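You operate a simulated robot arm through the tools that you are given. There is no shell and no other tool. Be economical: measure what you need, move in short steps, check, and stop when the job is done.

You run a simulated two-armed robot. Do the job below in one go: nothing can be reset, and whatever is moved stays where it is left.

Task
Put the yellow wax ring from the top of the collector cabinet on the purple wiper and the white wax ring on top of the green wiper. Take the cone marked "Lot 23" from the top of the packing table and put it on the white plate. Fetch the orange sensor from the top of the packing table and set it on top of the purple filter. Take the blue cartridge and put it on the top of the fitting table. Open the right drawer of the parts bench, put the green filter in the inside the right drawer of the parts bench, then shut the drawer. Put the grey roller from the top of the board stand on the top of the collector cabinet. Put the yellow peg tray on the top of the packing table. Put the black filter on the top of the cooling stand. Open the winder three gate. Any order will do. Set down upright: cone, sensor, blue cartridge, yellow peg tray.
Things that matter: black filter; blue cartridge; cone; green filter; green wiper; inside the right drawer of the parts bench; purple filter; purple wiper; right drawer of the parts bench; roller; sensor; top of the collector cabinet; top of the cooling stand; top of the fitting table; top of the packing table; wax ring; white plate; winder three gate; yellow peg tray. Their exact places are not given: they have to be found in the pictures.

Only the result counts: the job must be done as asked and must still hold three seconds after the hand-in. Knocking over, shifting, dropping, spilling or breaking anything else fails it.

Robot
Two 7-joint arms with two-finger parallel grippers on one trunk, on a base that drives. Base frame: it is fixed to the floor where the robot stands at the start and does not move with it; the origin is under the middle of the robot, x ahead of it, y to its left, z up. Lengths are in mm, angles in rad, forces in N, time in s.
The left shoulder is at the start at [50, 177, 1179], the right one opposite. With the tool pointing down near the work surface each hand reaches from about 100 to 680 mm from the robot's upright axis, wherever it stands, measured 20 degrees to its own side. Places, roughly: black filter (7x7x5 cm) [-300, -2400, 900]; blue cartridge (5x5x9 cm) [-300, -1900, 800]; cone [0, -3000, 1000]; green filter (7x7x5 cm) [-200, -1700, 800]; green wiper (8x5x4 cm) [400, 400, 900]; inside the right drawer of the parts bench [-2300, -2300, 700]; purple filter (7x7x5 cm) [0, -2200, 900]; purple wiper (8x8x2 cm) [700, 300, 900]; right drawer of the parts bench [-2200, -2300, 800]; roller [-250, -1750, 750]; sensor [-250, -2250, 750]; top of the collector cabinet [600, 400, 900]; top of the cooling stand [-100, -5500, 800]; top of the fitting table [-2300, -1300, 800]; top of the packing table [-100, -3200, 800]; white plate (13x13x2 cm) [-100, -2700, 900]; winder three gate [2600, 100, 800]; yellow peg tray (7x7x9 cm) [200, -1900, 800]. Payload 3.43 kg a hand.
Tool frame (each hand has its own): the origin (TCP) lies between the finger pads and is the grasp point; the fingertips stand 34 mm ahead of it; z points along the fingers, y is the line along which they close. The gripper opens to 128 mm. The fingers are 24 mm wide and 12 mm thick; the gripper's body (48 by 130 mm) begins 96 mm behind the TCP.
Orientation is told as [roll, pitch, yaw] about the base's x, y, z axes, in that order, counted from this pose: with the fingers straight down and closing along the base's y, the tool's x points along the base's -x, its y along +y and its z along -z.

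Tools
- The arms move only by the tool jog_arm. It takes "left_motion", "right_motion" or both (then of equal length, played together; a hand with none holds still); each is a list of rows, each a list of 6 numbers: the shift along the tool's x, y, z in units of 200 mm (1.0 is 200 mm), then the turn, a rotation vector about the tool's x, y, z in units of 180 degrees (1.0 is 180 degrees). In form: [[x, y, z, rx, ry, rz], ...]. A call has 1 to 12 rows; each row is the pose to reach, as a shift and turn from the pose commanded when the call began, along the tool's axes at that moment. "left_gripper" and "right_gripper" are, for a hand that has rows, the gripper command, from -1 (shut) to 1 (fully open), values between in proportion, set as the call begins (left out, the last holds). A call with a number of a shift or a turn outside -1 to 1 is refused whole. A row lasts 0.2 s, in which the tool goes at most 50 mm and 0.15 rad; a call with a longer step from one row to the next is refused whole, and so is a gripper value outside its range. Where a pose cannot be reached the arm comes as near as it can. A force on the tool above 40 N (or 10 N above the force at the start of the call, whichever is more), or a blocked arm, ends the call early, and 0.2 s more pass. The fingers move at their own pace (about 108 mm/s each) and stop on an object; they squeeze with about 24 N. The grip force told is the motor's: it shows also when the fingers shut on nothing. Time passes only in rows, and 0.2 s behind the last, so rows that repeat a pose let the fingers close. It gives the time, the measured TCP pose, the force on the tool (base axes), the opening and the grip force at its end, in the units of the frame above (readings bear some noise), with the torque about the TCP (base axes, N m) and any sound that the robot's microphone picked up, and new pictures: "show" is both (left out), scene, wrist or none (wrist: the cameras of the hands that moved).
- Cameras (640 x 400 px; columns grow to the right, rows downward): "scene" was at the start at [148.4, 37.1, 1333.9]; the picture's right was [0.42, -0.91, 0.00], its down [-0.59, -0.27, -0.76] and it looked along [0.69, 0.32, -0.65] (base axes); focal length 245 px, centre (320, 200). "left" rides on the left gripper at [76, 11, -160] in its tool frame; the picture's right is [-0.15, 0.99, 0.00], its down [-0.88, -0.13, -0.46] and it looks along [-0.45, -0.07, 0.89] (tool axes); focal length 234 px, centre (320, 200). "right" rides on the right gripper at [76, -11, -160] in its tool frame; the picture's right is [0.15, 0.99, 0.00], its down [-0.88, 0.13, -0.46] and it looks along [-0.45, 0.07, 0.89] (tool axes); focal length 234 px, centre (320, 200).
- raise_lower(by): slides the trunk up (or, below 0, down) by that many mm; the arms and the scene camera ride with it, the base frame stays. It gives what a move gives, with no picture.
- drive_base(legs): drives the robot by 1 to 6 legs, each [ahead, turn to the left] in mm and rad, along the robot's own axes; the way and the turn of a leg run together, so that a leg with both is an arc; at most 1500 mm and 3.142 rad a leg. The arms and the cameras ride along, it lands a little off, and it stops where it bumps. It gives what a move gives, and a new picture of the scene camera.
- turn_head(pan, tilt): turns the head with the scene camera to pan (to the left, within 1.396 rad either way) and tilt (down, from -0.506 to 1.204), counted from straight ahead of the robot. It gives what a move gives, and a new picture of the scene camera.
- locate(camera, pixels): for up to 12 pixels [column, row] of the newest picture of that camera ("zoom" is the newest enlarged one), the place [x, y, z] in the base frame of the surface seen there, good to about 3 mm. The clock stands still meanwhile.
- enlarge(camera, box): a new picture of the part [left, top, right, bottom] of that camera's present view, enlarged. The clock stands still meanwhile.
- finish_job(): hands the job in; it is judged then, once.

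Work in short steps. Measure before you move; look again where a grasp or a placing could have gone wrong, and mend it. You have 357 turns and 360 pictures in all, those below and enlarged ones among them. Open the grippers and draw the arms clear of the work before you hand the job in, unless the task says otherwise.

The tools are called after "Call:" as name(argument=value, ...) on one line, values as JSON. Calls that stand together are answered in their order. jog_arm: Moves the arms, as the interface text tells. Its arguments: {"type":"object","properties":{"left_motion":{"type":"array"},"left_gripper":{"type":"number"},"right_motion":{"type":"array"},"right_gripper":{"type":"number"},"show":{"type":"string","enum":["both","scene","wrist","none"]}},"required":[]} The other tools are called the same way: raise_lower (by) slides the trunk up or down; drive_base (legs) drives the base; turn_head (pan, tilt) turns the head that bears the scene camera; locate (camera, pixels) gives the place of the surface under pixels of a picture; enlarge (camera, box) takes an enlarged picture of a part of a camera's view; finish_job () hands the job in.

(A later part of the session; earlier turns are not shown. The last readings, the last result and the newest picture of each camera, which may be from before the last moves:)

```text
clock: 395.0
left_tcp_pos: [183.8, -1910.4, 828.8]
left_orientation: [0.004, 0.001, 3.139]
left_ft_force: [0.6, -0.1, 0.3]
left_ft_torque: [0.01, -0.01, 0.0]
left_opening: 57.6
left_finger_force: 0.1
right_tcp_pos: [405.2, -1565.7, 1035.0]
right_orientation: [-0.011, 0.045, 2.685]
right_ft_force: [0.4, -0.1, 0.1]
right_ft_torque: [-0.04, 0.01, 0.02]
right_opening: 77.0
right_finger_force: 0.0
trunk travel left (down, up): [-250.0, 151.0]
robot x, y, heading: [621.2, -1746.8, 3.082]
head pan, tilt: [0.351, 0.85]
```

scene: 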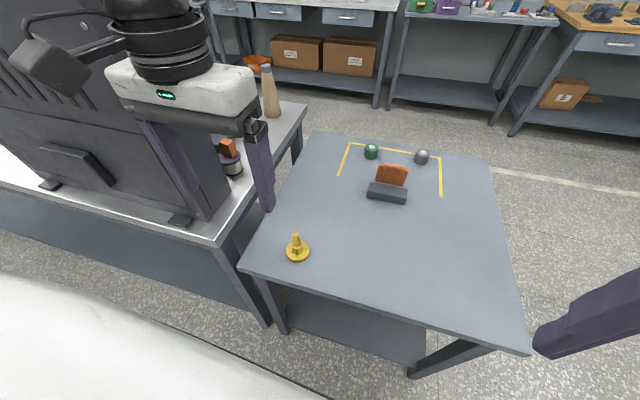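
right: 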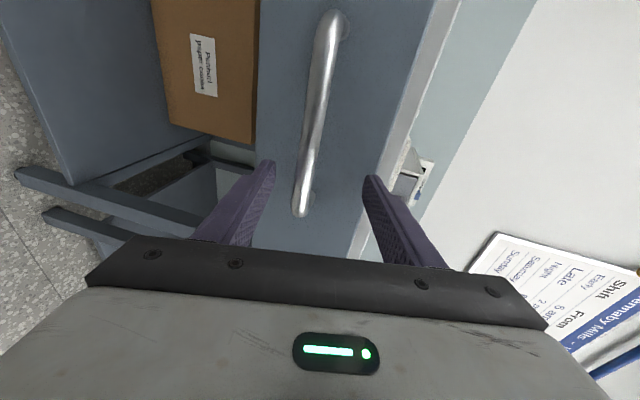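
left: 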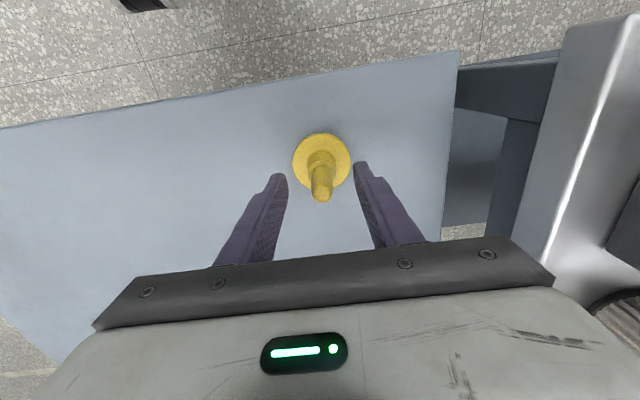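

Aligned. Close and lift 60 mm.

Call:
jog_arm(left_motion=[[0, 0, 0.02, 0, 0, 0], [0, 0, 0.02, 0, 0, 0]], show="none")

Call:
jog_arm(left_motion=[[0, 0, 0, 0, 0, 0], [0, 0, 0, 0, 0, 0], [0, 0, 0, 0, 0, 0], [0, 0, 0, 0, 0, 0]], left_gripper=-1, show="none")

Call:
jog_arm(left_motion=[[0, 0, -0.15, 0, 0, 0], [0, 0, -0.3, 0, 0, 0], [0, 0, -0.3, 0, 0, 0]], show="wrist")

```text
clock: 395.6
left_tcp_pos: [184.1, -1909.9, 824.7]
left_orientation: [0.003, 0.0, 3.138]
left_ft_force: [1.0, -0.3, 0.9]
left_ft_torque: [0.01, -0.02, -0.01]
left_opening: 57.7
left_finger_force: 0.1
right_tcp_pos: [404.0, -1567.3, 1035.6]
right_orientation: [-0.011, 0.046, 2.682]
right_ft_force: [0.1, 0.3, 0.6]
right_ft_torque: [0.02, 0.01, -0.01]
right_opening: 76.8
right_finger_force: 0.0
trunk travel left (down, up): [-250.0, 151.0]
robot x, y, heading: [619.5, -1743.9, 3.084]
head pan, tilt: [0.351, 0.85]
```

```text
clock: 396.6
left_tcp_pos: [183.8, -1910.0, 825.6]
left_orientation: [0.003, -0.001, 3.136]
left_ft_force: [0.4, 1.1, 1.0]
left_ft_torque: [0.16, 0.0, 0.01]
left_opening: 16.7
left_finger_force: 24.1
right_tcp_pos: [403.4, -1566.8, 1034.9]
right_orientation: [-0.01, 0.048, 2.684]
right_ft_force: [0.0, -0.3, 0.0]
right_ft_torque: [0.02, 0.01, 0.03]
right_opening: 76.9
right_finger_force: 0.1
trunk travel left (down, up): [-250.0, 151.0]
robot x, y, heading: [618.9, -1745.7, 3.085]
head pan, tilt: [0.351, 0.85]
```

```text
clock: 397.4
left_tcp_pos: [183.0, -1910.6, 883.9]
left_orientation: [0.003, 0.001, 3.138]
left_ft_force: [0.5, 0.1, -0.4]
left_ft_torque: [0.03, -0.03, -0.01]
left_opening: 16.7
left_finger_force: 24.5
right_tcp_pos: [404.7, -1566.9, 1034.0]
right_orientation: [-0.01, 0.047, 2.684]
right_ft_force: [0.1, -0.7, 0.8]
right_ft_torque: [0.01, -0.04, 0.0]
right_opening: 76.6
right_finger_force: 0.1
trunk travel left (down, up): [-250.0, 151.0]
robot x, y, heading: [617.6, -1742.0, 3.083]
head pan, tilt: [0.351, 0.85]
```

left: 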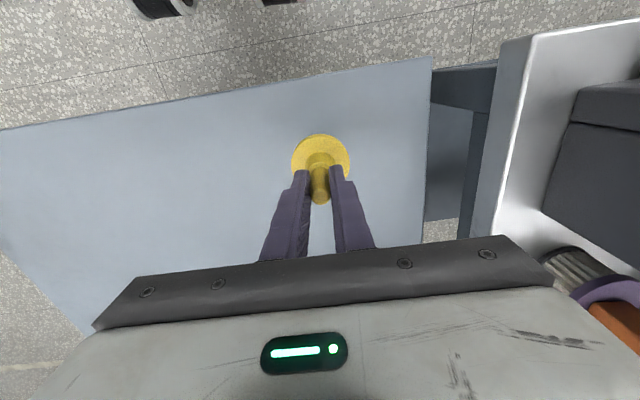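

Peg tray held. I retract, raise the trunk and drive back to the packing table's east side.

Call:
jog_arm(left_motion=[[0, 0, -0.2, 0, 0, 0], [0.1, 0, -0.38, 0, 0, 0], [0.3, 0, -0.5, 0, 0, 0], [0.5, 0, -0.55, 0, 0, 0], [0.6, 0, -0.55, 0, 0, 0]], show="none")

Call:
raise_lower(by=100)

Call:
drive_base(legs=[[-225, 0], [0, 1.63], [1142, 0], [0, -1.884], [290, 0]])

```text
clock: 398.6
left_tcp_pos: [302.4, -1908.8, 994.2]
left_orientation: [0.005, 0.002, 3.138]
left_ft_force: [0.7, -0.2, -1.4]
left_ft_torque: [0.03, -0.03, -0.03]
left_opening: 16.9
left_finger_force: 24.3
right_tcp_pos: [403.7, -1567.5, 1034.8]
right_orientation: [-0.01, 0.046, 2.684]
right_ft_force: [1.1, -0.1, 0.3]
right_ft_torque: [0.03, 0.01, -0.01]
right_opening: 76.4
right_finger_force: 0.2
trunk travel left (down, up): [-250.0, 151.0]
robot x, y, heading: [625.4, -1743.8, 3.087]
head pan, tilt: [0.351, 0.85]
```

```text
clock: 400.0
left_tcp_pos: [302.7, -1909.7, 1094.5]
left_orientation: [0.003, 0.002, 3.139]
left_ft_force: [0.2, -1.1, -0.7]
left_ft_torque: [0.01, 0.0, -0.02]
left_opening: 16.8
left_finger_force: 23.8
right_tcp_pos: [404.6, -1566.4, 1135.2]
right_orientation: [-0.011, 0.046, 2.684]
right_ft_force: [0.2, 0.2, 0.2]
right_ft_torque: [-0.03, 0.03, 0.02]
right_opening: 76.9
right_finger_force: 0.1
trunk travel left (down, up): [-350.0, 51.0]
robot x, y, heading: [622.0, -1742.4, 3.083]
head pan, tilt: [0.351, 0.85]
```

```text
clock: 417.2
left_tcp_pos: [198.3, -2859.8, 1092.8]
left_orientation: [0.001, 0.002, 2.838]
left_ft_force: [-0.7, -0.7, -0.3]
left_ft_torque: [-0.01, -0.03, 0.02]
left_opening: 16.6
left_finger_force: 23.6
right_tcp_pos: [395.5, -2564.9, 1135.4]
right_orientation: [-0.011, 0.047, 2.383]
right_ft_force: [-0.6, 0.6, 0.0]
right_ft_torque: [-0.01, -0.01, 0.0]
right_opening: 76.9
right_finger_force: 0.0
trunk travel left (down, up): [-350.0, 51.0]
robot x, y, heading: [553.6, -2801.1, 2.78]
head pan, tilt: [0.351, 0.85]
```

scene: 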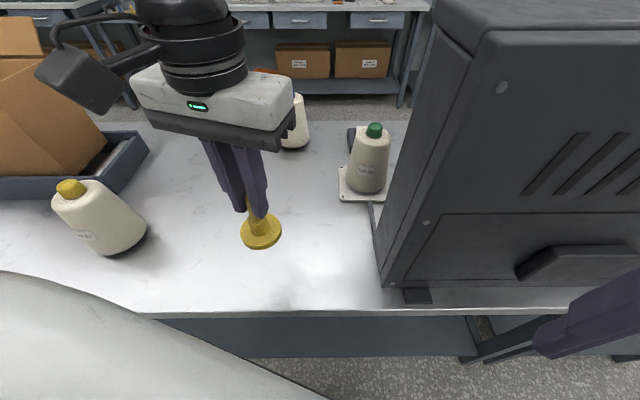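

The spot at about (138,−2870) is free. I move there and lower to z≈940.

Call:
jog_arm(left_motion=[[-0.09, 0.045, 0.1, 0, 0, 0], [-0.18, 0.09, 0.28, 0, 0, 0], [-0.27, 0.137, 0.45, 0, 0, 0], [-0.27, 0.137, 0.62, 0, 0, 0], [-0.27, 0.137, 0.74, 0, 0, 0], [-0.27, 0.137, 0.765, 0, 0, 0], [-0.27, 0.137, 0.765, 0, 0, 0]], show="wrist")

```text
clock: 418.8
left_tcp_pos: [137.2, -2871.1, 943.2]
left_orientation: [0.005, -0.003, 2.835]
left_ft_force: [-1.3, -3.3, 19.7]
left_ft_torque: [-0.12, -0.03, -0.03]
left_opening: 16.2
left_finger_force: 24.1
right_tcp_pos: [397.6, -2563.9, 1136.2]
right_orientation: [-0.012, 0.045, 2.382]
right_ft_force: [0.7, 0.3, 0.2]
right_ft_torque: [-0.03, -0.01, 0.0]
right_opening: 76.9
right_finger_force: 0.0
trunk travel left (down, up): [-350.0, 51.0]
robot x, y, heading: [550.9, -2797.1, 2.779]
head pan, tilt: [0.351, 0.85]
```

left: 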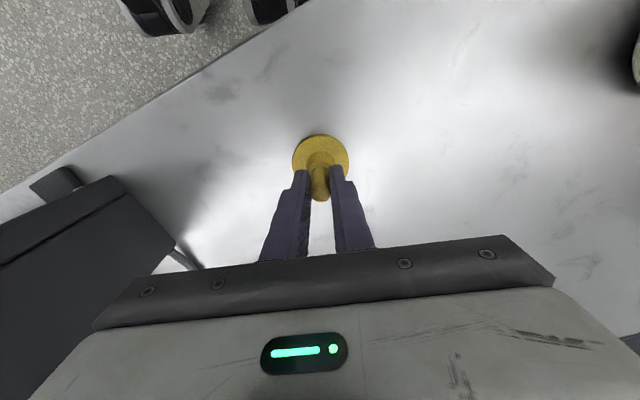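

It already touches (20 N). I ease up 2 mm, open, and rise.

Call:
jog_arm(left_motion=[[0, 0, -0.01, 0, 0, 0], [0, 0, -0.01, 0, 0, 0]], show="none")

Call:
jog_arm(left_motion=[[0, 0, 0, 0, 0, 0], [0, 0, 0, 0, 0, 0]], left_gripper=-0.1, show="none")

Call:
jog_arm(left_motion=[[0, 0, -0.2, 0, 0, 0], [0, 0, -0.4, 0, 0, 0], [0, 0, -0.6, 0, 0, 0], [0.1, 0, -0.8, 0, 0, 0], [0.3, 0, -0.8, 0, 0, 0]], show="scene")

```text
clock: 419.4
left_tcp_pos: [139.6, -2870.0, 941.8]
left_orientation: [0.003, 0.002, 2.837]
left_ft_force: [-0.8, 0.8, 3.5]
left_ft_torque: [0.12, 0.21, -0.01]
left_opening: 16.4
left_finger_force: 24.0
right_tcp_pos: [397.0, -2564.1, 1133.6]
right_orientation: [-0.01, 0.048, 2.382]
right_ft_force: [-0.1, -0.4, 0.3]
right_ft_torque: [0.0, 0.01, -0.01]
right_opening: 76.6
right_finger_force: 0.0
trunk travel left (down, up): [-350.0, 51.0]
robot x, y, heading: [551.9, -2796.3, 2.78]
head pan, tilt: [0.351, 0.85]
```

```text
clock: 420.0
left_tcp_pos: [138.3, -2869.8, 941.9]
left_orientation: [0.004, 0.001, 2.835]
left_ft_force: [0.1, -0.4, 0.3]
left_ft_torque: [0.03, 0.01, -0.03]
left_opening: 57.5
left_finger_force: 0.0
right_tcp_pos: [396.5, -2563.7, 1135.0]
right_orientation: [-0.011, 0.047, 2.382]
right_ft_force: [-0.6, -0.5, -1.0]
right_ft_torque: [-0.03, -0.01, 0.02]
right_opening: 76.7
right_finger_force: 0.0
trunk travel left (down, up): [-350.0, 51.0]
robot x, y, heading: [550.9, -2797.3, 2.779]
head pan, tilt: [0.351, 0.85]
```

```text
clock: 421.2
left_tcp_pos: [197.1, -2889.9, 1103.6]
left_orientation: [0.002, 0.002, 2.834]
left_ft_force: [0.3, -0.5, -0.2]
left_ft_torque: [0.02, -0.04, -0.01]
left_opening: 57.7
left_finger_force: 0.0
right_tcp_pos: [396.4, -2564.9, 1135.4]
right_orientation: [-0.01, 0.045, 2.382]
right_ft_force: [-0.2, 0.1, 0.8]
right_ft_torque: [-0.02, 0.01, -0.01]
right_opening: 76.9
right_finger_force: 0.0
trunk travel left (down, up): [-350.0, 51.0]
robot x, y, heading: [553.8, -2798.6, 2.777]
head pan, tilt: [0.351, 0.85]
```

scene: 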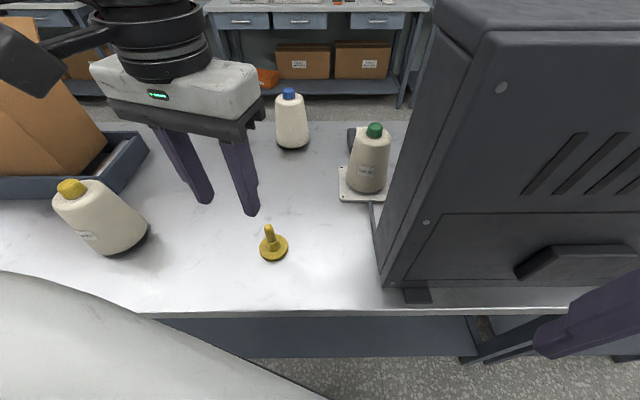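

The tray stands upright. Next the grey roller: I drive around north of the board stand to its west side, in two stages.

Call:
drive_base(legs=[[-300, 0], [0, -1.209], [1000, 0], [1000, 0], [0, 1.571]])

```text
clock: 439.5
left_tcp_pos: [543.1, -1139.8, 1102.5]
left_orientation: [0.004, 0.002, -3.105]
left_ft_force: [-0.8, 0.8, -0.4]
left_ft_torque: [0.0, 0.01, 0.02]
left_opening: 57.5
left_finger_force: 0.0
right_tcp_pos: [624.5, -764.3, 1135.7]
right_orientation: [-0.01, 0.046, 2.723]
right_ft_force: [0.0, -1.5, 0.1]
right_ft_torque: [0.0, 0.07, 0.0]
right_opening: 77.0
right_finger_force: 0.0
trunk travel left (down, up): [-350.0, 51.0]
robot x, y, heading: [847.4, -931.5, 3.124]
head pan, tilt: [0.351, 0.85]
```

scene: 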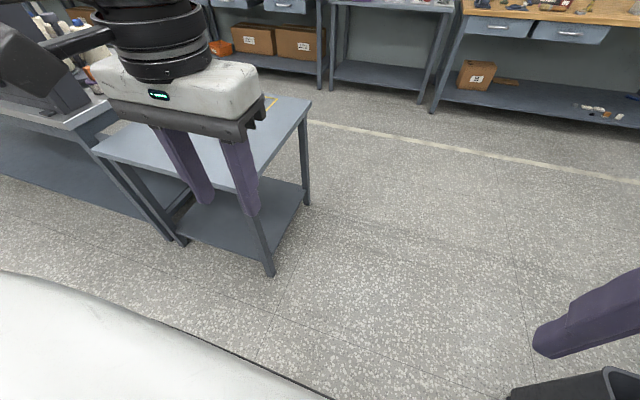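

On track. I continue west and then south to the roller pose.

Call:
drive_base(legs=[[1500, 0], [50, 0], [0, 1.588], [865, 0], [0, 1.571]])

Call:
turn_head(pan=0.25, tilt=0.85)

```text
clock: 459.1
left_tcp_pos: [-400.0, -1566.8, 1102.0]
left_orientation: [0.006, 0.001, 0.029]
left_ft_force: [-0.3, 0.3, -0.1]
left_ft_torque: [0.0, -0.02, -0.01]
left_opening: 57.8
left_finger_force: 0.2
right_tcp_pos: [-484.1, -1939.4, 1135.0]
right_orientation: [-0.01, 0.048, -0.425]
right_ft_force: [0.9, 0.3, 0.0]
right_ft_torque: [-0.02, -0.01, -0.01]
right_opening: 76.7
right_finger_force: 0.1
trunk travel left (down, up): [-350.0, 51.0]
robot x, y, heading: [-706.1, -1774.5, -0.031]
head pan, tilt: [0.351, 0.85]
```

scene: 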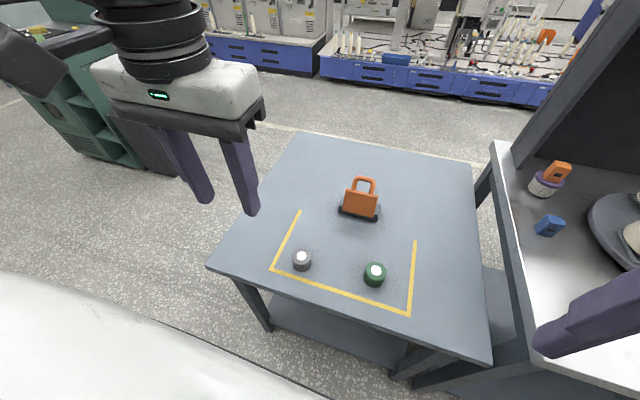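

```text
clock: 459.8
left_tcp_pos: [-400.3, -1566.8, 1101.8]
left_orientation: [0.004, 0.002, 0.028]
left_ft_force: [1.0, 0.4, -1.1]
left_ft_torque: [0.02, 0.01, 0.01]
left_opening: 58.2
left_finger_force: 0.1
right_tcp_pos: [-483.7, -1938.8, 1135.4]
right_orientation: [-0.009, 0.048, -0.427]
right_ft_force: [0.1, -0.2, 0.2]
right_ft_torque: [-0.03, -0.04, 0.02]
right_opening: 76.8
right_finger_force: 0.0
trunk travel left (down, up): [-350.0, 51.0]
robot x, y, heading: [-707.6, -1771.1, -0.023]
head pan, tilt: [0.25, 0.85]
```

scene: 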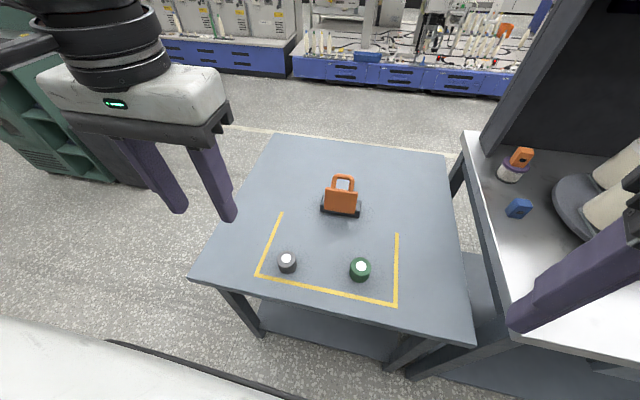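

Roller seen at (288,262). I measure it again.

Call:
locate(camera="scene", pixels=[[288, 257], [279, 258], [297, 258], [288, 264], [288, 271], [287, 252]])

Call:
raise_lower(by=-100)

```text
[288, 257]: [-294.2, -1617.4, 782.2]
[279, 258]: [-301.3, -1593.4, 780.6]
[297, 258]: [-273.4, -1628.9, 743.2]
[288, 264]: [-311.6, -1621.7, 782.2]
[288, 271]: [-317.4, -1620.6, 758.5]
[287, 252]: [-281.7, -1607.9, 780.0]
```

```text
clock: 461.1
left_tcp_pos: [-401.1, -1566.5, 1001.8]
left_orientation: [0.006, 0.002, 0.028]
left_ft_force: [0.4, 0.0, 0.7]
left_ft_torque: [0.04, -0.01, -0.02]
left_opening: 57.7
left_finger_force: 0.1
right_tcp_pos: [-484.5, -1939.9, 1035.5]
right_orientation: [-0.01, 0.045, -0.427]
right_ft_force: [-0.3, 0.8, 0.2]
right_ft_torque: [0.02, -0.04, -0.01]
right_opening: 76.8
right_finger_force: 0.0
trunk travel left (down, up): [-250.0, 151.0]
robot x, y, heading: [-709.1, -1772.0, -0.026]
head pan, tilt: [0.25, 0.85]
```

Roller centre (−297,−1611). I bring the left hand over it to z≈820.

Call:
jog_arm(left_motion=[[-0.13, -0.06, 0.1, 0, 0, 0], [-0.26, -0.12, 0.25, 0, 0, 0], [-0.39, -0.18, 0.4, 0, 0, 0], [-0.514, -0.237, 0.55, 0, 0, 0], [-0.514, -0.237, 0.75, 0, 0, 0], [-0.514, -0.237, 0.91, 0, 0, 0], [-0.514, -0.237, 0.91, 0, 0, 0]], left_gripper=0.1, show="wrist")

```text
clock: 462.8
left_tcp_pos: [-296.6, -1608.4, 821.1]
left_orientation: [0.002, 0.001, 0.028]
left_ft_force: [0.0, 0.6, -0.7]
left_ft_torque: [-0.01, -0.02, -0.03]
left_opening: 70.3
left_finger_force: 0.0
right_tcp_pos: [-483.3, -1939.2, 1035.3]
right_orientation: [-0.011, 0.045, -0.427]
right_ft_force: [-0.1, -0.7, -0.1]
right_ft_torque: [0.02, 0.01, 0.0]
right_opening: 76.8
right_finger_force: 0.0
trunk travel left (down, up): [-250.0, 151.0]
robot x, y, heading: [-706.7, -1766.5, -0.028]
head pan, tilt: [0.25, 0.85]
```

left: 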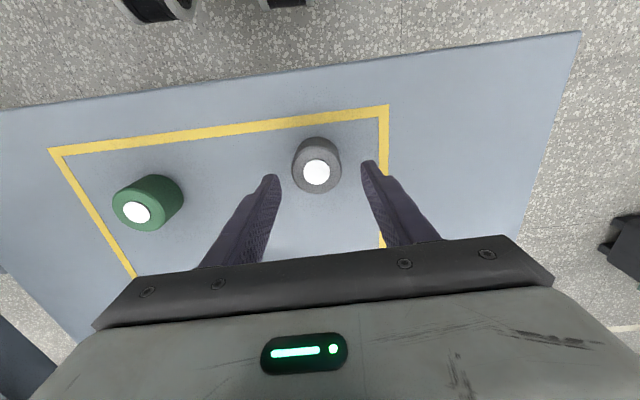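

Aligned. Descend to z≈780, close, lift.

Call:
jog_arm(left_motion=[[0, -0.01, 0.1, 0, 0, 0], [0, -0.012, 0.205, 0, 0, 0], [0, -0.012, 0.205, 0, 0, 0]], show="none")

Call:
jog_arm(left_motion=[[0, 0, 0, 0, 0, 0], [0, 0, 0, 0, 0, 0], [0, 0, 0, 0, 0, 0]], left_gripper=-1, show="none")

Call:
jog_arm(left_motion=[[0, 0, -0.2, 0, 0, 0], [0, 0, -0.4, 0, 0, 0], [0, 0, -0.6, 0, 0, 0], [0.15, 0, -0.8, 0, 0, 0], [0.35, 0, -0.95, 0, 0, 0], [0.55, 0, -1.0, 0, 0, 0]], show="wrist")

```text
clock: 463.6
left_tcp_pos: [-294.6, -1611.6, 780.6]
left_orientation: [0.004, 0.0, 0.028]
left_ft_force: [0.6, 0.7, 0.4]
left_ft_torque: [0.01, -0.03, 0.02]
left_opening: 70.5
left_finger_force: 0.0
right_tcp_pos: [-484.9, -1939.3, 1035.2]
right_orientation: [-0.009, 0.046, -0.425]
right_ft_force: [-0.3, -0.1, 0.2]
right_ft_torque: [0.02, -0.02, 0.0]
right_opening: 77.0
right_finger_force: 0.1
trunk travel left (down, up): [-250.0, 151.0]
robot x, y, heading: [-708.9, -1769.2, -0.025]
head pan, tilt: [0.25, 0.85]
```

```text
clock: 464.4
left_tcp_pos: [-295.0, -1612.7, 778.5]
left_orientation: [0.007, 0.002, 0.028]
left_ft_force: [0.4, 0.6, -0.8]
left_ft_torque: [-0.01, 0.03, 0.01]
left_opening: 46.0
left_finger_force: 24.2
right_tcp_pos: [-483.9, -1939.3, 1034.8]
right_orientation: [-0.012, 0.046, -0.426]
right_ft_force: [1.0, -0.8, 0.4]
right_ft_torque: [-0.04, -0.03, -0.02]
right_opening: 76.6
right_finger_force: 0.1
trunk travel left (down, up): [-250.0, 151.0]
robot x, y, heading: [-707.0, -1770.9, -0.028]
head pan, tilt: [0.25, 0.85]
```

```text
clock: 465.8
left_tcp_pos: [-407.8, -1617.2, 979.0]
left_orientation: [0.004, 0.002, 0.029]
left_ft_force: [-0.3, 0.0, -1.4]
left_ft_torque: [0.02, -0.01, 0.01]
left_opening: 46.3
left_finger_force: 24.1
right_tcp_pos: [-484.0, -1939.8, 1035.8]
right_orientation: [-0.01, 0.045, -0.426]
right_ft_force: [0.1, 0.9, -0.4]
right_ft_torque: [-0.01, 0.01, 0.0]
right_opening: 76.7
right_finger_force: 0.2
trunk travel left (down, up): [-250.0, 151.0]
robot x, y, heading: [-707.5, -1772.1, -0.027]
head pan, tilt: [0.25, 0.85]
```

left: 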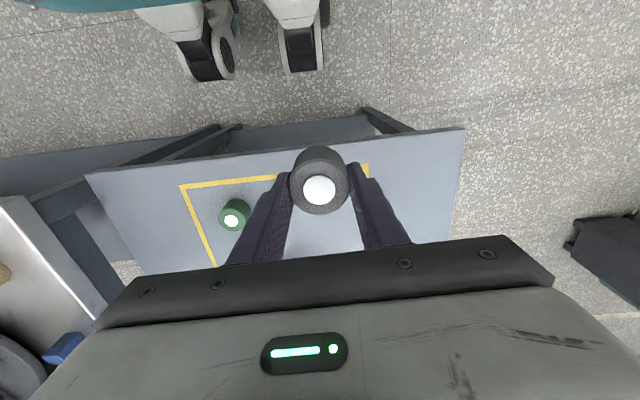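

Roller held. I raise the trunk and drive to the collector cabinet, to about (35,−45) facing +x.

Call:
raise_lower(by=100)

Call:
drive_base(legs=[[0, 1.598], [1500, 0], [225, 0], [0, -1.571], [735, 0]])

Call:
turn_head(pan=0.3, tilt=0.8)

```text
clock: 467.1
left_tcp_pos: [-406.6, -1618.3, 1080.2]
left_orientation: [0.005, 0.001, 0.028]
left_ft_force: [0.2, -0.4, -1.0]
left_ft_torque: [0.01, 0.0, 0.0]
left_opening: 46.1
left_finger_force: 24.0
right_tcp_pos: [-483.8, -1940.5, 1135.8]
right_orientation: [-0.01, 0.047, -0.425]
right_ft_force: [0.0, -0.8, 0.6]
right_ft_torque: [0.02, -0.03, 0.01]
right_opening: 76.8
right_finger_force: 0.0
trunk travel left (down, up): [-350.0, 51.0]
robot x, y, heading: [-710.2, -1768.8, -0.026]
head pan, tilt: [0.25, 0.85]
```

```text
clock: 487.3
left_tcp_pos: [370.6, 102.4, 1079.4]
left_orientation: [0.005, 0.001, 0.023]
left_ft_force: [0.6, 0.3, -1.8]
left_ft_torque: [0.01, 0.03, 0.02]
left_opening: 46.0
left_finger_force: 23.8
right_tcp_pos: [292.0, -220.4, 1135.0]
right_orientation: [-0.01, 0.049, -0.43]
right_ft_force: [0.1, 0.9, 0.3]
right_ft_torque: [-0.03, -0.03, -0.01]
right_opening: 76.8
right_finger_force: 0.0
trunk travel left (down, up): [-350.0, 51.0]
robot x, y, heading: [69.2, -51.6, -0.037]
head pan, tilt: [0.25, 0.85]
```

scene: 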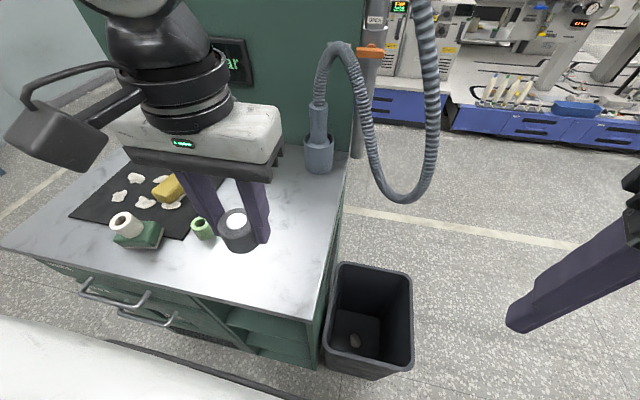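

```text
clock: 488.0
left_tcp_pos: [371.6, 100.7, 1079.1]
left_orientation: [0.004, 0.001, 0.022]
left_ft_force: [0.1, 0.2, -0.5]
left_ft_torque: [0.0, 0.0, -0.01]
left_opening: 46.1
left_finger_force: 24.3
right_tcp_pos: [292.0, -220.2, 1134.9]
right_orientation: [-0.01, 0.048, -0.432]
right_ft_force: [0.7, 0.5, -0.5]
right_ft_torque: [0.0, -0.01, 0.02]
right_opening: 76.6
right_finger_force: 0.0
trunk travel left (down, up): [-350.0, 51.0]
robot x, y, heading: [72.1, -50.5, -0.034]
head pan, tilt: [0.3, 0.799]
```

scene: 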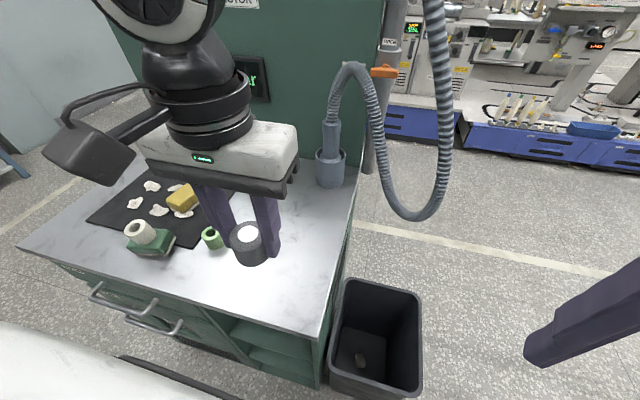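

I locate free surface on the right part of the cabinet top.

Call:
locate(camera="scene", pixels=[[295, 230], [285, 270], [310, 210], [320, 290], [212, 238], [318, 180], [205, 290]])

```text
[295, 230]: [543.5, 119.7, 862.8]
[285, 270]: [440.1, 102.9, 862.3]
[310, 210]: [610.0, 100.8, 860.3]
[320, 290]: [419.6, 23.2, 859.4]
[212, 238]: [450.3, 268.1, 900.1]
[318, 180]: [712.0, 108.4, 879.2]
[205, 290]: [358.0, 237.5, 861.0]
```

I place at (490,125): move over and lower to z≈905.

Call:
jog_arm(left_motion=[[-0.15, 0.027, 0.05, 0, 0, 0], [-0.3, 0.054, 0.15, 0, 0, 0], [-0.45, 0.08, 0.3, 0, 0, 0], [-0.59, 0.107, 0.45, 0, 0, 0], [-0.59, 0.107, 0.65, 0, 0, 0], [-0.59, 0.107, 0.8, 0, 0, 0], [-0.59, 0.107, 0.865, 0, 0, 0], [-0.59, 0.107, 0.865, 0, 0, 0]], show="wrist")

```text
clock: 489.8
left_tcp_pos: [486.9, 128.8, 904.2]
left_orientation: [0.004, 0.002, 0.022]
left_ft_force: [0.4, -0.7, -0.1]
left_ft_torque: [-0.04, 0.01, 0.01]
left_opening: 46.0
left_finger_force: 24.0
right_tcp_pos: [291.7, -220.9, 1136.1]
right_orientation: [-0.01, 0.047, -0.431]
right_ft_force: [-0.3, 0.2, 0.0]
right_ft_torque: [0.01, -0.02, -0.03]
right_opening: 77.0
right_finger_force: 0.1
trunk travel left (down, up): [-350.0, 51.0]
robot x, y, heading: [69.7, -49.9, -0.034]
head pan, tilt: [0.3, 0.799]
```

left: 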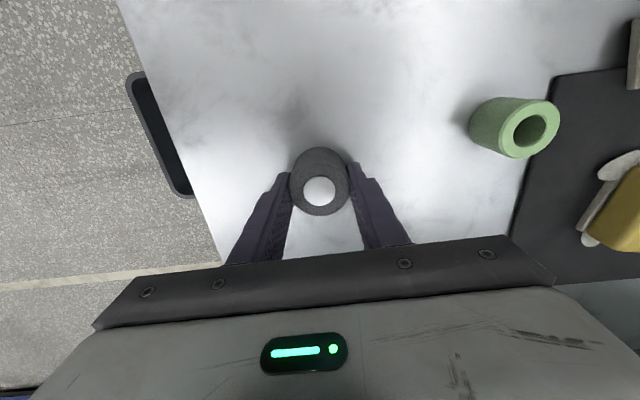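

Free spot; I lower 5 mm, release and rise.

Call:
jog_arm(left_motion=[[0, 0, 0.012, 0, 0, 0], [0, 0, 0.025, 0, 0, 0], [0, 0, 0.025, 0, 0, 0]], show="none")

Call:
jog_arm(left_motion=[[0, 0, 0, 0, 0, 0], [0, 0, 0, 0, 0, 0]], left_gripper=0.1, show="none")

Call:
jog_arm(left_motion=[[0, 0, -0.2, 0, 0, 0], [0, 0, -0.4, 0, 0, 0], [0, 0, -0.6, 0, 0, 0], [0, 0, -0.8, 0, 0, 0], [0.2, 0, -0.95, 0, 0, 0], [0.4, 0, -1.0, 0, 0, 0], [0.6, 0, -1.0, 0, 0, 0]], show="scene")

```text
clock: 490.6
left_tcp_pos: [488.6, 128.8, 900.5]
left_orientation: [0.006, 0.001, 0.023]
left_ft_force: [-0.9, 0.4, -0.8]
left_ft_torque: [0.02, 0.01, 0.04]
left_opening: 46.3
left_finger_force: 24.0
right_tcp_pos: [292.1, -219.3, 1135.3]
right_orientation: [-0.01, 0.047, -0.43]
right_ft_force: [0.2, -0.3, 0.3]
right_ft_torque: [-0.02, 0.0, 0.0]
right_opening: 76.7
right_finger_force: 0.0
trunk travel left (down, up): [-350.0, 51.0]
robot x, y, heading: [71.1, -52.1, -0.035]
head pan, tilt: [0.3, 0.799]
```

```text
clock: 491.2
left_tcp_pos: [487.5, 127.5, 900.6]
left_orientation: [0.004, 0.002, 0.022]
left_ft_force: [0.0, -0.8, 0.1]
left_ft_torque: [-0.01, 0.03, 0.02]
left_opening: 70.4
left_finger_force: 0.1
right_tcp_pos: [291.7, -220.2, 1134.8]
right_orientation: [-0.01, 0.047, -0.431]
right_ft_force: [0.0, 0.2, -0.6]
right_ft_torque: [0.0, 0.0, 0.0]
right_opening: 76.8
right_finger_force: 0.0
trunk travel left (down, up): [-350.0, 51.0]
robot x, y, heading: [68.4, -48.1, -0.032]
head pan, tilt: [0.3, 0.799]
```

```text
clock: 492.8
left_tcp_pos: [364.9, 122.2, 1102.4]
left_orientation: [0.006, 0.002, 0.022]
left_ft_force: [0.3, 0.6, -0.7]
left_ft_torque: [-0.02, -0.03, 0.01]
left_opening: 70.3
left_finger_force: 0.0
right_tcp_pos: [290.9, -219.8, 1134.8]
right_orientation: [-0.011, 0.045, -0.43]
right_ft_force: [0.2, -0.3, -0.8]
right_ft_torque: [0.02, 0.0, -0.01]
right_opening: 76.7
right_finger_force: 0.0
trunk travel left (down, up): [-350.0, 51.0]
robot x, y, heading: [67.1, -48.8, -0.032]
head pan, tilt: [0.3, 0.799]
```

scene: 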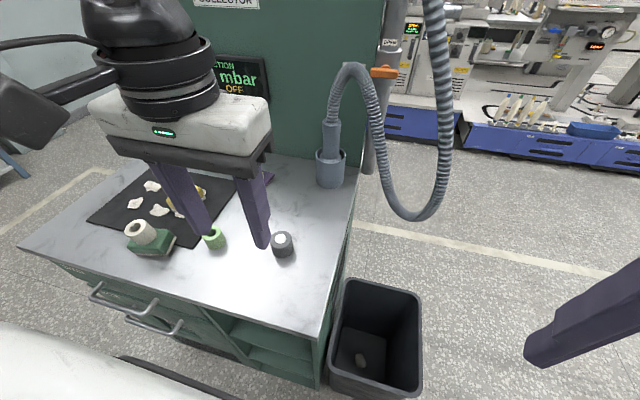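

Roller is placed. Last is the winder three gate: I back off and drive around the cabinet toward the winder line.

Call:
drive_base(legs=[[-250, 0], [0, -0.98], [950, 0], [0, 1.012], [1000, 0]])

Call:
turn_head(pan=0.6, tilt=0.3)

```text
clock: 508.9
left_tcp_pos: [1601.1, -669.0, 1101.7]
left_orientation: [0.006, 0.001, 0.047]
left_ft_force: [-0.7, -0.1, 0.3]
left_ft_torque: [-0.01, 0.02, 0.02]
left_opening: 70.4
left_finger_force: 0.1
right_tcp_pos: [1533.1, -1014.6, 1134.1]
right_orientation: [-0.01, 0.048, -0.408]
right_ft_force: [0.6, 0.3, 0.2]
right_ft_torque: [0.02, 0.04, 0.02]
right_opening: 77.1
right_finger_force: 0.0
trunk travel left (down, up): [-350.0, 51.0]
robot x, y, heading: [1308.3, -846.9, -0.011]
head pan, tilt: [0.3, 0.799]
```

scene: 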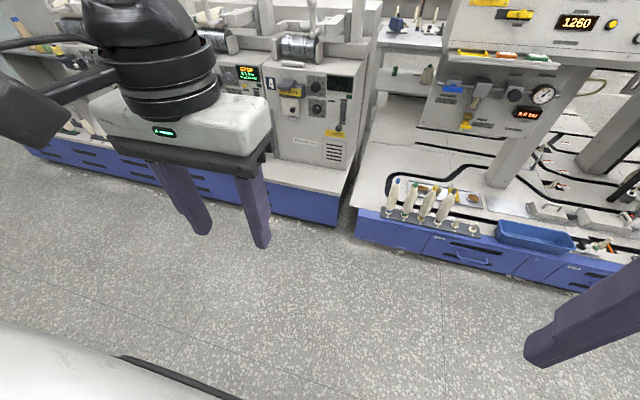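

```text
clock: 509.8
left_tcp_pos: [1602.0, -669.8, 1102.2]
left_orientation: [0.006, 0.003, 0.044]
left_ft_force: [-0.3, -0.3, -0.6]
left_ft_torque: [0.0, -0.01, 0.03]
left_opening: 70.4
left_finger_force: 0.1
right_tcp_pos: [1533.1, -1014.6, 1135.3]
right_orientation: [-0.011, 0.047, -0.407]
right_ft_force: [-0.6, -0.2, -0.3]
right_ft_torque: [0.01, 0.0, 0.03]
right_opening: 76.9
right_finger_force: 0.2
trunk travel left (down, up): [-350.0, 51.0]
robot x, y, heading: [1308.7, -846.0, -0.013]
head pan, tilt: [0.6, 0.3]
```

scene: 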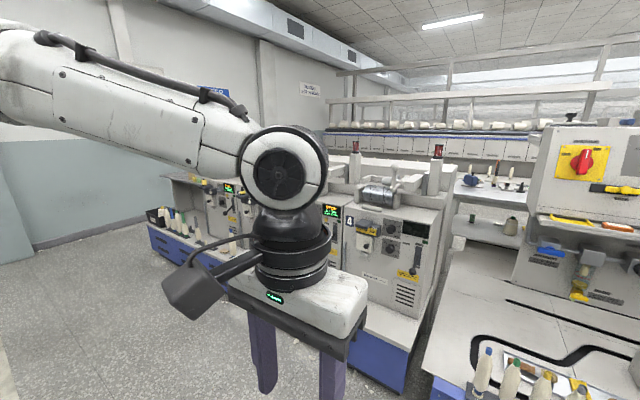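

Winder 4 is the southernmost; winder 3 next to it. I drive nearer to about (1650,−50) and look.

Call:
drive_base(legs=[[0, 1.18], [870, 0], [0, -1.17]])

Call:
turn_head(pan=0.0, tilt=0.45)

```text
clock: 520.3
left_tcp_pos: [1955.2, 139.3, 1102.5]
left_orientation: [0.005, 0.002, 0.053]
left_ft_force: [0.3, -0.5, 0.5]
left_ft_torque: [0.0, -0.04, -0.02]
left_opening: 70.4
left_finger_force: 0.0
right_tcp_pos: [1890.6, -205.9, 1134.7]
right_orientation: [-0.011, 0.045, -0.397]
right_ft_force: [0.3, 0.4, 0.2]
right_ft_torque: [0.0, -0.02, -0.01]
right_opening: 76.9
right_finger_force: 0.0
trunk travel left (down, up): [-350.0, 51.0]
robot x, y, heading: [1665.2, -44.8, -0.0]
head pan, tilt: [0.6, 0.3]
```

scene: 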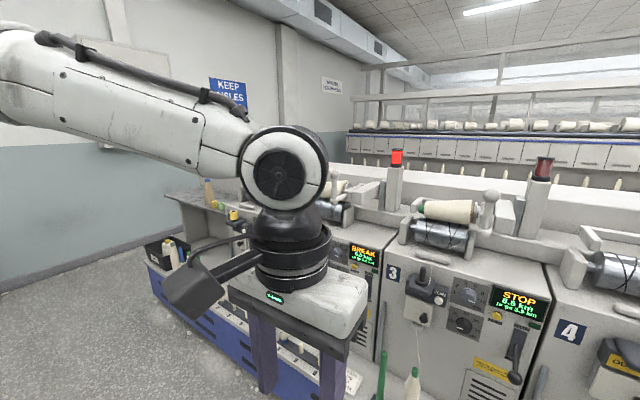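

```text
clock: 521.3
left_tcp_pos: [1953.8, 139.7, 1102.8]
left_orientation: [0.003, 0.003, 0.054]
left_ft_force: [-0.3, -0.7, -0.5]
left_ft_torque: [-0.01, -0.01, 0.0]
left_opening: 70.2
left_finger_force: 0.1
right_tcp_pos: [1889.6, -205.9, 1135.3]
right_orientation: [-0.011, 0.046, -0.398]
right_ft_force: [0.3, -0.6, -0.3]
right_ft_torque: [-0.02, 0.0, 0.01]
right_opening: 77.1
right_finger_force: 0.1
trunk travel left (down, up): [-350.0, 51.0]
robot x, y, heading: [1660.7, -40.4, -0.004]
head pan, tilt: [0.0, 0.45]
```

scene: 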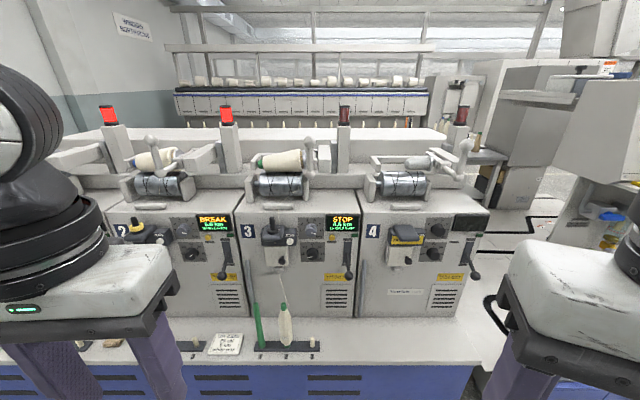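

Winder 3 is in the centre (label at 249,232). I enlarge it to understand the gate.

Call:
enlarge(camera="scene", box=[230, 195, 370, 355])

Call:
enlarge(camera="scene", box=[100, 195, 500, 310])

```text
2.50 times, centred on (300, 275) of scene
```

zoom: 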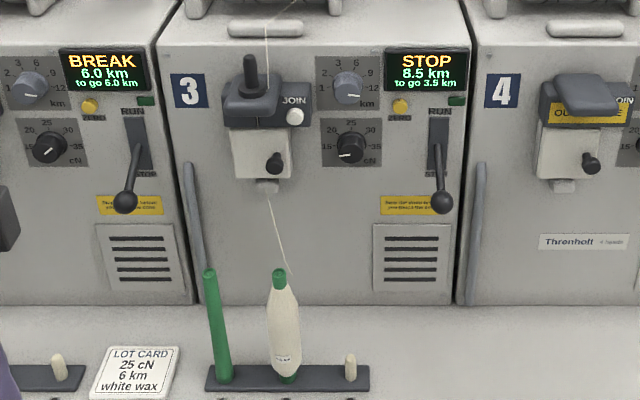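

```text
1.60 times, centred on (300, 252) of scene
```

zoom: 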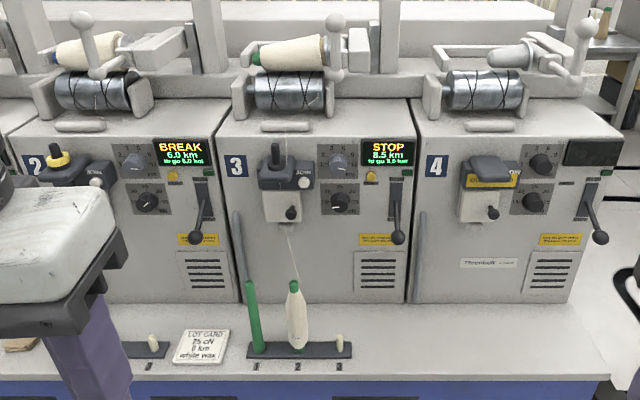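

I locate the small white panel with black knob (likely the gate) and its surroundings.

Call:
locate(camera="scene", pixels=[[282, 259], [272, 250], [287, 268], [267, 245], [284, 245], [268, 263], [272, 235], [272, 223], [351, 275], [248, 270], [300, 285], [279, 268]])

Call:
enlarge(camera="scene", box=[250, 210, 310, 280])

```text
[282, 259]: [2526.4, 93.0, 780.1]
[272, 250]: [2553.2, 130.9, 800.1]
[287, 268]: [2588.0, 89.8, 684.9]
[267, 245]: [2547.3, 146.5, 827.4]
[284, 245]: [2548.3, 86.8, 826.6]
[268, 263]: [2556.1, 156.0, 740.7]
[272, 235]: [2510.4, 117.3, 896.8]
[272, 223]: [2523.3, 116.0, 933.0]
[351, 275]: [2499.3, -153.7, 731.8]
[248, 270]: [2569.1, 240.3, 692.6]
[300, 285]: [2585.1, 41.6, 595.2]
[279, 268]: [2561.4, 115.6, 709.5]
```

```text
5.71 times, centred on (280, 245) of scene
```

zoom: 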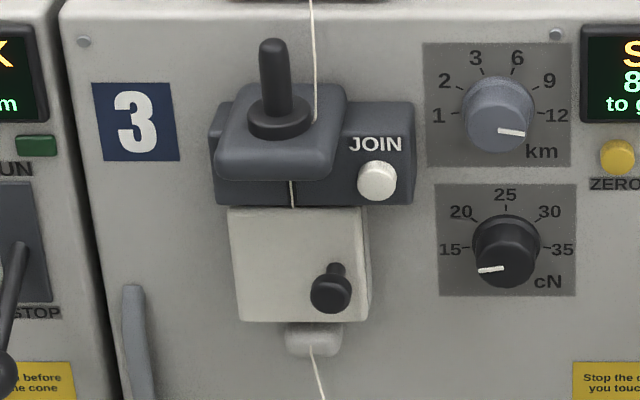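

The gate looks like a small plate hinged on its left with a knob at lower right (2526,93,780). I check the machine's base front and the shelf for clearance.

Call:
locate(camera="scene", pixels=[[300, 385], [300, 362], [320, 340], [286, 320], [258, 330], [224, 345], [340, 310], [282, 300]])

Call:
locate(camera="zoom", pixels=[[332, 293], [318, 290], [350, 290], [336, 268], [240, 260], [360, 215], [245, 318], [275, 50], [275, 125], [275, 165], [400, 130], [366, 300]])

```text
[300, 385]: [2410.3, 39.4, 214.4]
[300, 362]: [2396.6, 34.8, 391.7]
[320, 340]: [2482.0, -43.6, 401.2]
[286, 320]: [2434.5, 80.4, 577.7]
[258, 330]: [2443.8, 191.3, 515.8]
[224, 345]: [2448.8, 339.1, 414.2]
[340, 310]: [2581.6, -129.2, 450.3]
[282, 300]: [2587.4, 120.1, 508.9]
```

```text
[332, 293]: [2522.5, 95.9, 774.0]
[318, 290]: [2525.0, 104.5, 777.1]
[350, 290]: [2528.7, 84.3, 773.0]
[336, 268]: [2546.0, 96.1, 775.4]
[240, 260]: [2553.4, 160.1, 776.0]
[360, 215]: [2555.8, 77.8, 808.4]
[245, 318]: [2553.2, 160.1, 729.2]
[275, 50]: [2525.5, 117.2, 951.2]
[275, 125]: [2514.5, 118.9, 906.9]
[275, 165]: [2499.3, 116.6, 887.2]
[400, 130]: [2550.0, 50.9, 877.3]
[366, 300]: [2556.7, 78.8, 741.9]
```

Panel spans y 78..165, z 729..825; knob head at (2524,95,774). I drive up to about (1930,−105) and lower the trunk.

Call:
drive_base(legs=[[0, -0.23], [277, 0], [0, 0.232]])

Call:
raise_lower(by=-180)

```text
clock: 524.9
left_tcp_pos: [2224.6, 73.8, 1101.1]
left_orientation: [0.002, 0.004, 0.05]
left_ft_force: [0.8, -0.3, -0.8]
left_ft_torque: [0.01, 0.04, -0.03]
left_opening: 70.4
left_finger_force: 0.1
right_tcp_pos: [2158.7, -271.6, 1135.4]
right_orientation: [-0.011, 0.045, -0.403]
right_ft_force: [-0.1, 0.3, -0.2]
right_ft_torque: [-0.02, -0.01, 0.01]
right_opening: 76.9
right_finger_force: 0.1
trunk travel left (down, up): [-350.0, 51.0]
robot x, y, heading: [1932.0, -107.8, -0.009]
head pan, tilt: [0.0, 0.45]
```

scene: 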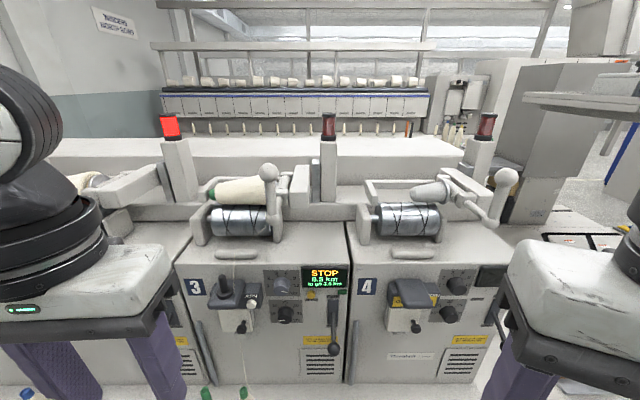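

```text
clock: 526.9
left_tcp_pos: [2224.7, 74.4, 921.9]
left_orientation: [0.003, 0.003, 0.049]
left_ft_force: [0.1, 0.5, 0.3]
left_ft_torque: [0.03, -0.01, 0.02]
left_opening: 70.6
left_finger_force: 0.1
right_tcp_pos: [2160.1, -271.8, 955.2]
right_orientation: [-0.011, 0.046, -0.403]
right_ft_force: [-0.1, -0.2, 0.3]
right_ft_torque: [0.0, 0.01, -0.01]
right_opening: 76.7
right_finger_force: 0.1
trunk travel left (down, up): [-170.0, 231.0]
robot x, y, heading: [1934.4, -103.9, -0.008]
head pan, tilt: [0.0, 0.45]
```

I pitch the left hand to horizontal (fingers toward +x) while moving forward.

Call:
jog_arm(left_motion=[[-0.08, 0.006, 0.04, 0, -0.044, 0], [-0.16, 0.011, 0.08, 0, -0.088, 0], [-0.24, 0.017, 0.12, 0, -0.132, 0], [-0.32, 0.023, 0.16, 0, -0.176, 0], [-0.4, 0.028, 0.2, 0, -0.22, 0], [-0.48, 0.034, 0.25, 0, -0.264, 0], [-0.56, 0.04, 0.29, 0, -0.308, 0], [-0.64, 0.045, 0.33, 0, -0.352, 0], [-0.72, 0.051, 0.37, 0, -0.396, 0], [-0.8, 0.057, 0.41, 0, -0.44, 0], [-0.88, 0.062, 0.45, 0, -0.48, 0], [-0.88, 0.062, 0.45, 0, -0.48, 0]], left_gripper=-0.2, show="both")

```text
clock: 529.5
left_tcp_pos: [2405.7, 112.0, 851.7]
left_orientation: [0.05, -1.507, -0.002]
left_ft_force: [-0.4, 0.2, 0.0]
left_ft_torque: [-0.01, 0.02, -0.01]
left_opening: 51.1
left_finger_force: 0.1
left hand out of reach, approached as far as the arm can: row 4, 5, 6, 7, 8, 9, 10, 11, 12
right_tcp_pos: [2159.2, -270.8, 955.3]
right_orientation: [-0.009, 0.046, -0.403]
right_ft_force: [-0.2, 0.1, -0.6]
right_ft_torque: [-0.04, -0.01, -0.02]
right_opening: 76.7
right_finger_force: 0.1
trunk travel left (down, up): [-170.0, 231.0]
robot x, y, heading: [1932.9, -110.8, -0.007]
head pan, tilt: [0.0, 0.45]
```

scene: 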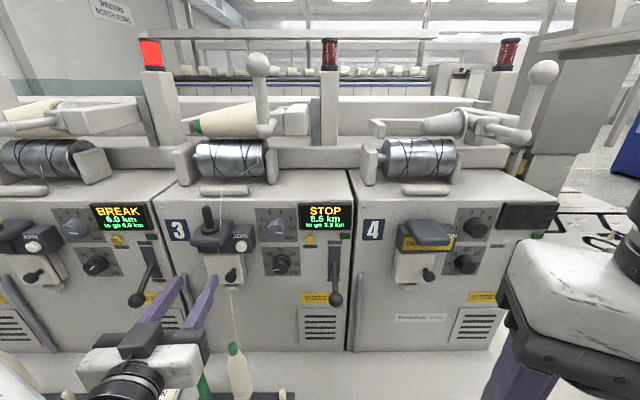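
left: 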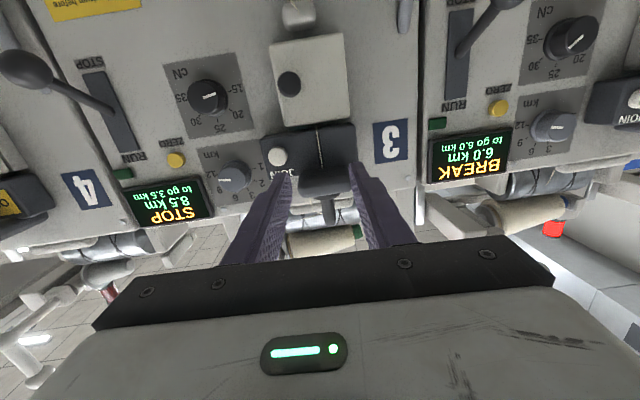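

The hand is horizontal. I lower it to knob height at (2470,95,774).

Call:
jog_arm(left_motion=[[0.1, -0.02, 0.05, 0, 0, 0], [0.2, -0.05, 0.12, 0, 0, 0], [0.3, -0.08, 0.22, 0, 0, 0], [0.369, -0.101, 0.34, 0, 0, 0], [0.369, -0.101, 0.34, 0, 0, 0]], show="both")

```text
clock: 530.7
left_tcp_pos: [2470.2, 132.2, 826.3]
left_orientation: [0.063, -1.503, -0.013]
left_ft_force: [0.2, 0.1, -0.2]
left_ft_torque: [0.01, 0.0, 0.03]
left_opening: 51.0
left_finger_force: 0.1
left hand out of reach, approached as far as the arm can: row 1, 2, 3, 4, 5
right_tcp_pos: [2159.8, -272.6, 955.1]
right_orientation: [-0.01, 0.045, -0.402]
right_ft_force: [0.0, -0.4, 0.9]
right_ft_torque: [0.01, -0.01, 0.01]
right_opening: 76.9
right_finger_force: 0.1
trunk travel left (down, up): [-170.0, 231.0]
robot x, y, heading: [1934.6, -105.2, -0.008]
head pan, tilt: [0.0, 0.45]
```

scene: 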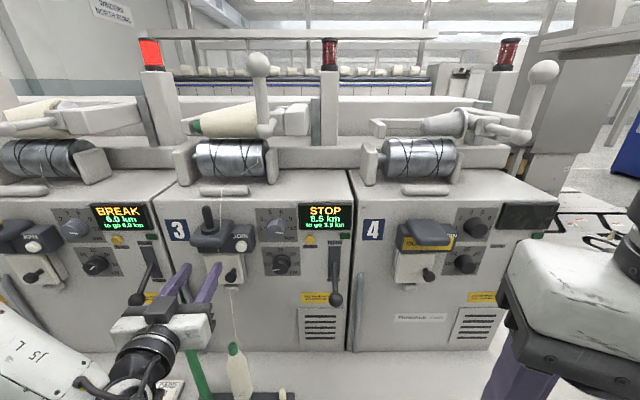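
left: 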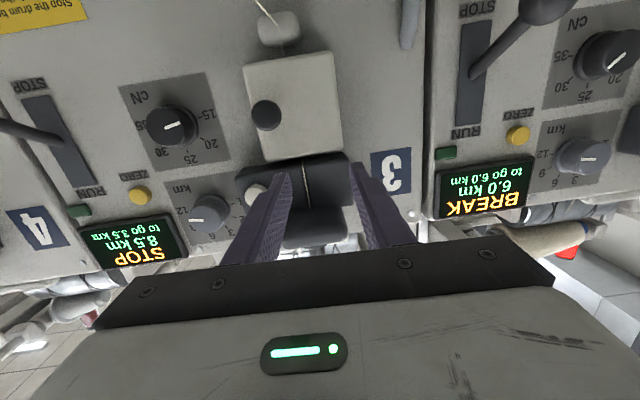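

Reach limits leave it at z 826, y 132. I lower the trunk 52 mm and turn the base right 0.065 to bring it in line.

Call:
raise_lower(by=-52)

Call:
drive_base(legs=[[0, -0.068]])

Call:
enlarge(camera="left", box=[0, 0, 640, 400])

```text
clock: 531.6
left_tcp_pos: [2470.3, 133.2, 774.7]
left_orientation: [0.061, -1.505, -0.01]
left_ft_force: [-0.3, -0.1, -0.4]
left_ft_torque: [-0.05, -0.01, -0.04]
left_opening: 51.2
left_finger_force: 0.1
right_tcp_pos: [2160.0, -272.4, 902.5]
right_orientation: [-0.01, 0.045, -0.403]
right_ft_force: [-0.2, 0.0, -0.7]
right_ft_torque: [0.0, 0.0, -0.03]
right_opening: 76.7
right_finger_force: 0.1
trunk travel left (down, up): [-118.0, 283.0]
robot x, y, heading: [1930.5, -103.0, -0.008]
head pan, tilt: [0.0, 0.45]
```

```text
clock: 532.4
left_tcp_pos: [2485.0, 96.9, 774.7]
left_orientation: [0.063, -1.507, -0.08]
left_ft_force: [-0.6, 0.6, 0.7]
left_ft_torque: [-0.03, -0.03, 0.01]
left_opening: 51.5
left_finger_force: 0.0
right_tcp_pos: [2148.1, -286.7, 903.7]
right_orientation: [-0.012, 0.048, -0.469]
right_ft_force: [0.2, 0.1, 0.3]
right_ft_torque: [0.02, -0.02, 0.01]
right_opening: 77.1
right_finger_force: 0.1
trunk travel left (down, up): [-118.0, 283.0]
robot x, y, heading: [1930.2, -105.6, -0.071]
head pan, tilt: [0.0, 0.45]
```

scene: 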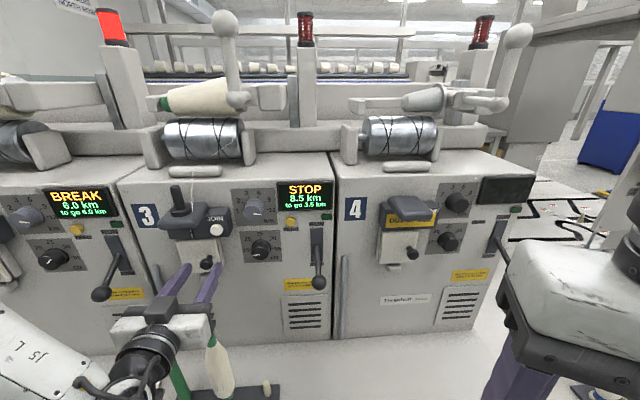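

```text
1.00 times, centred on (320, 200) of left
```

zoom: 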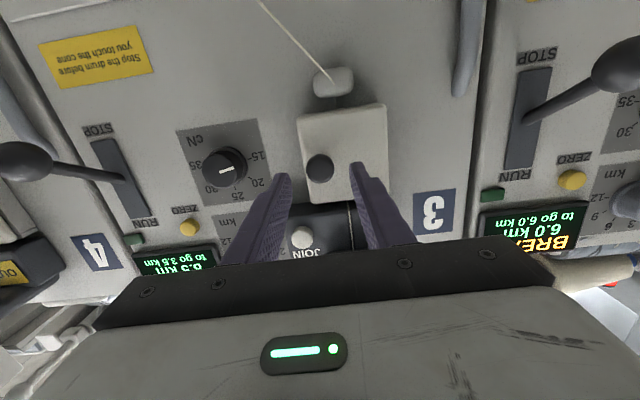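

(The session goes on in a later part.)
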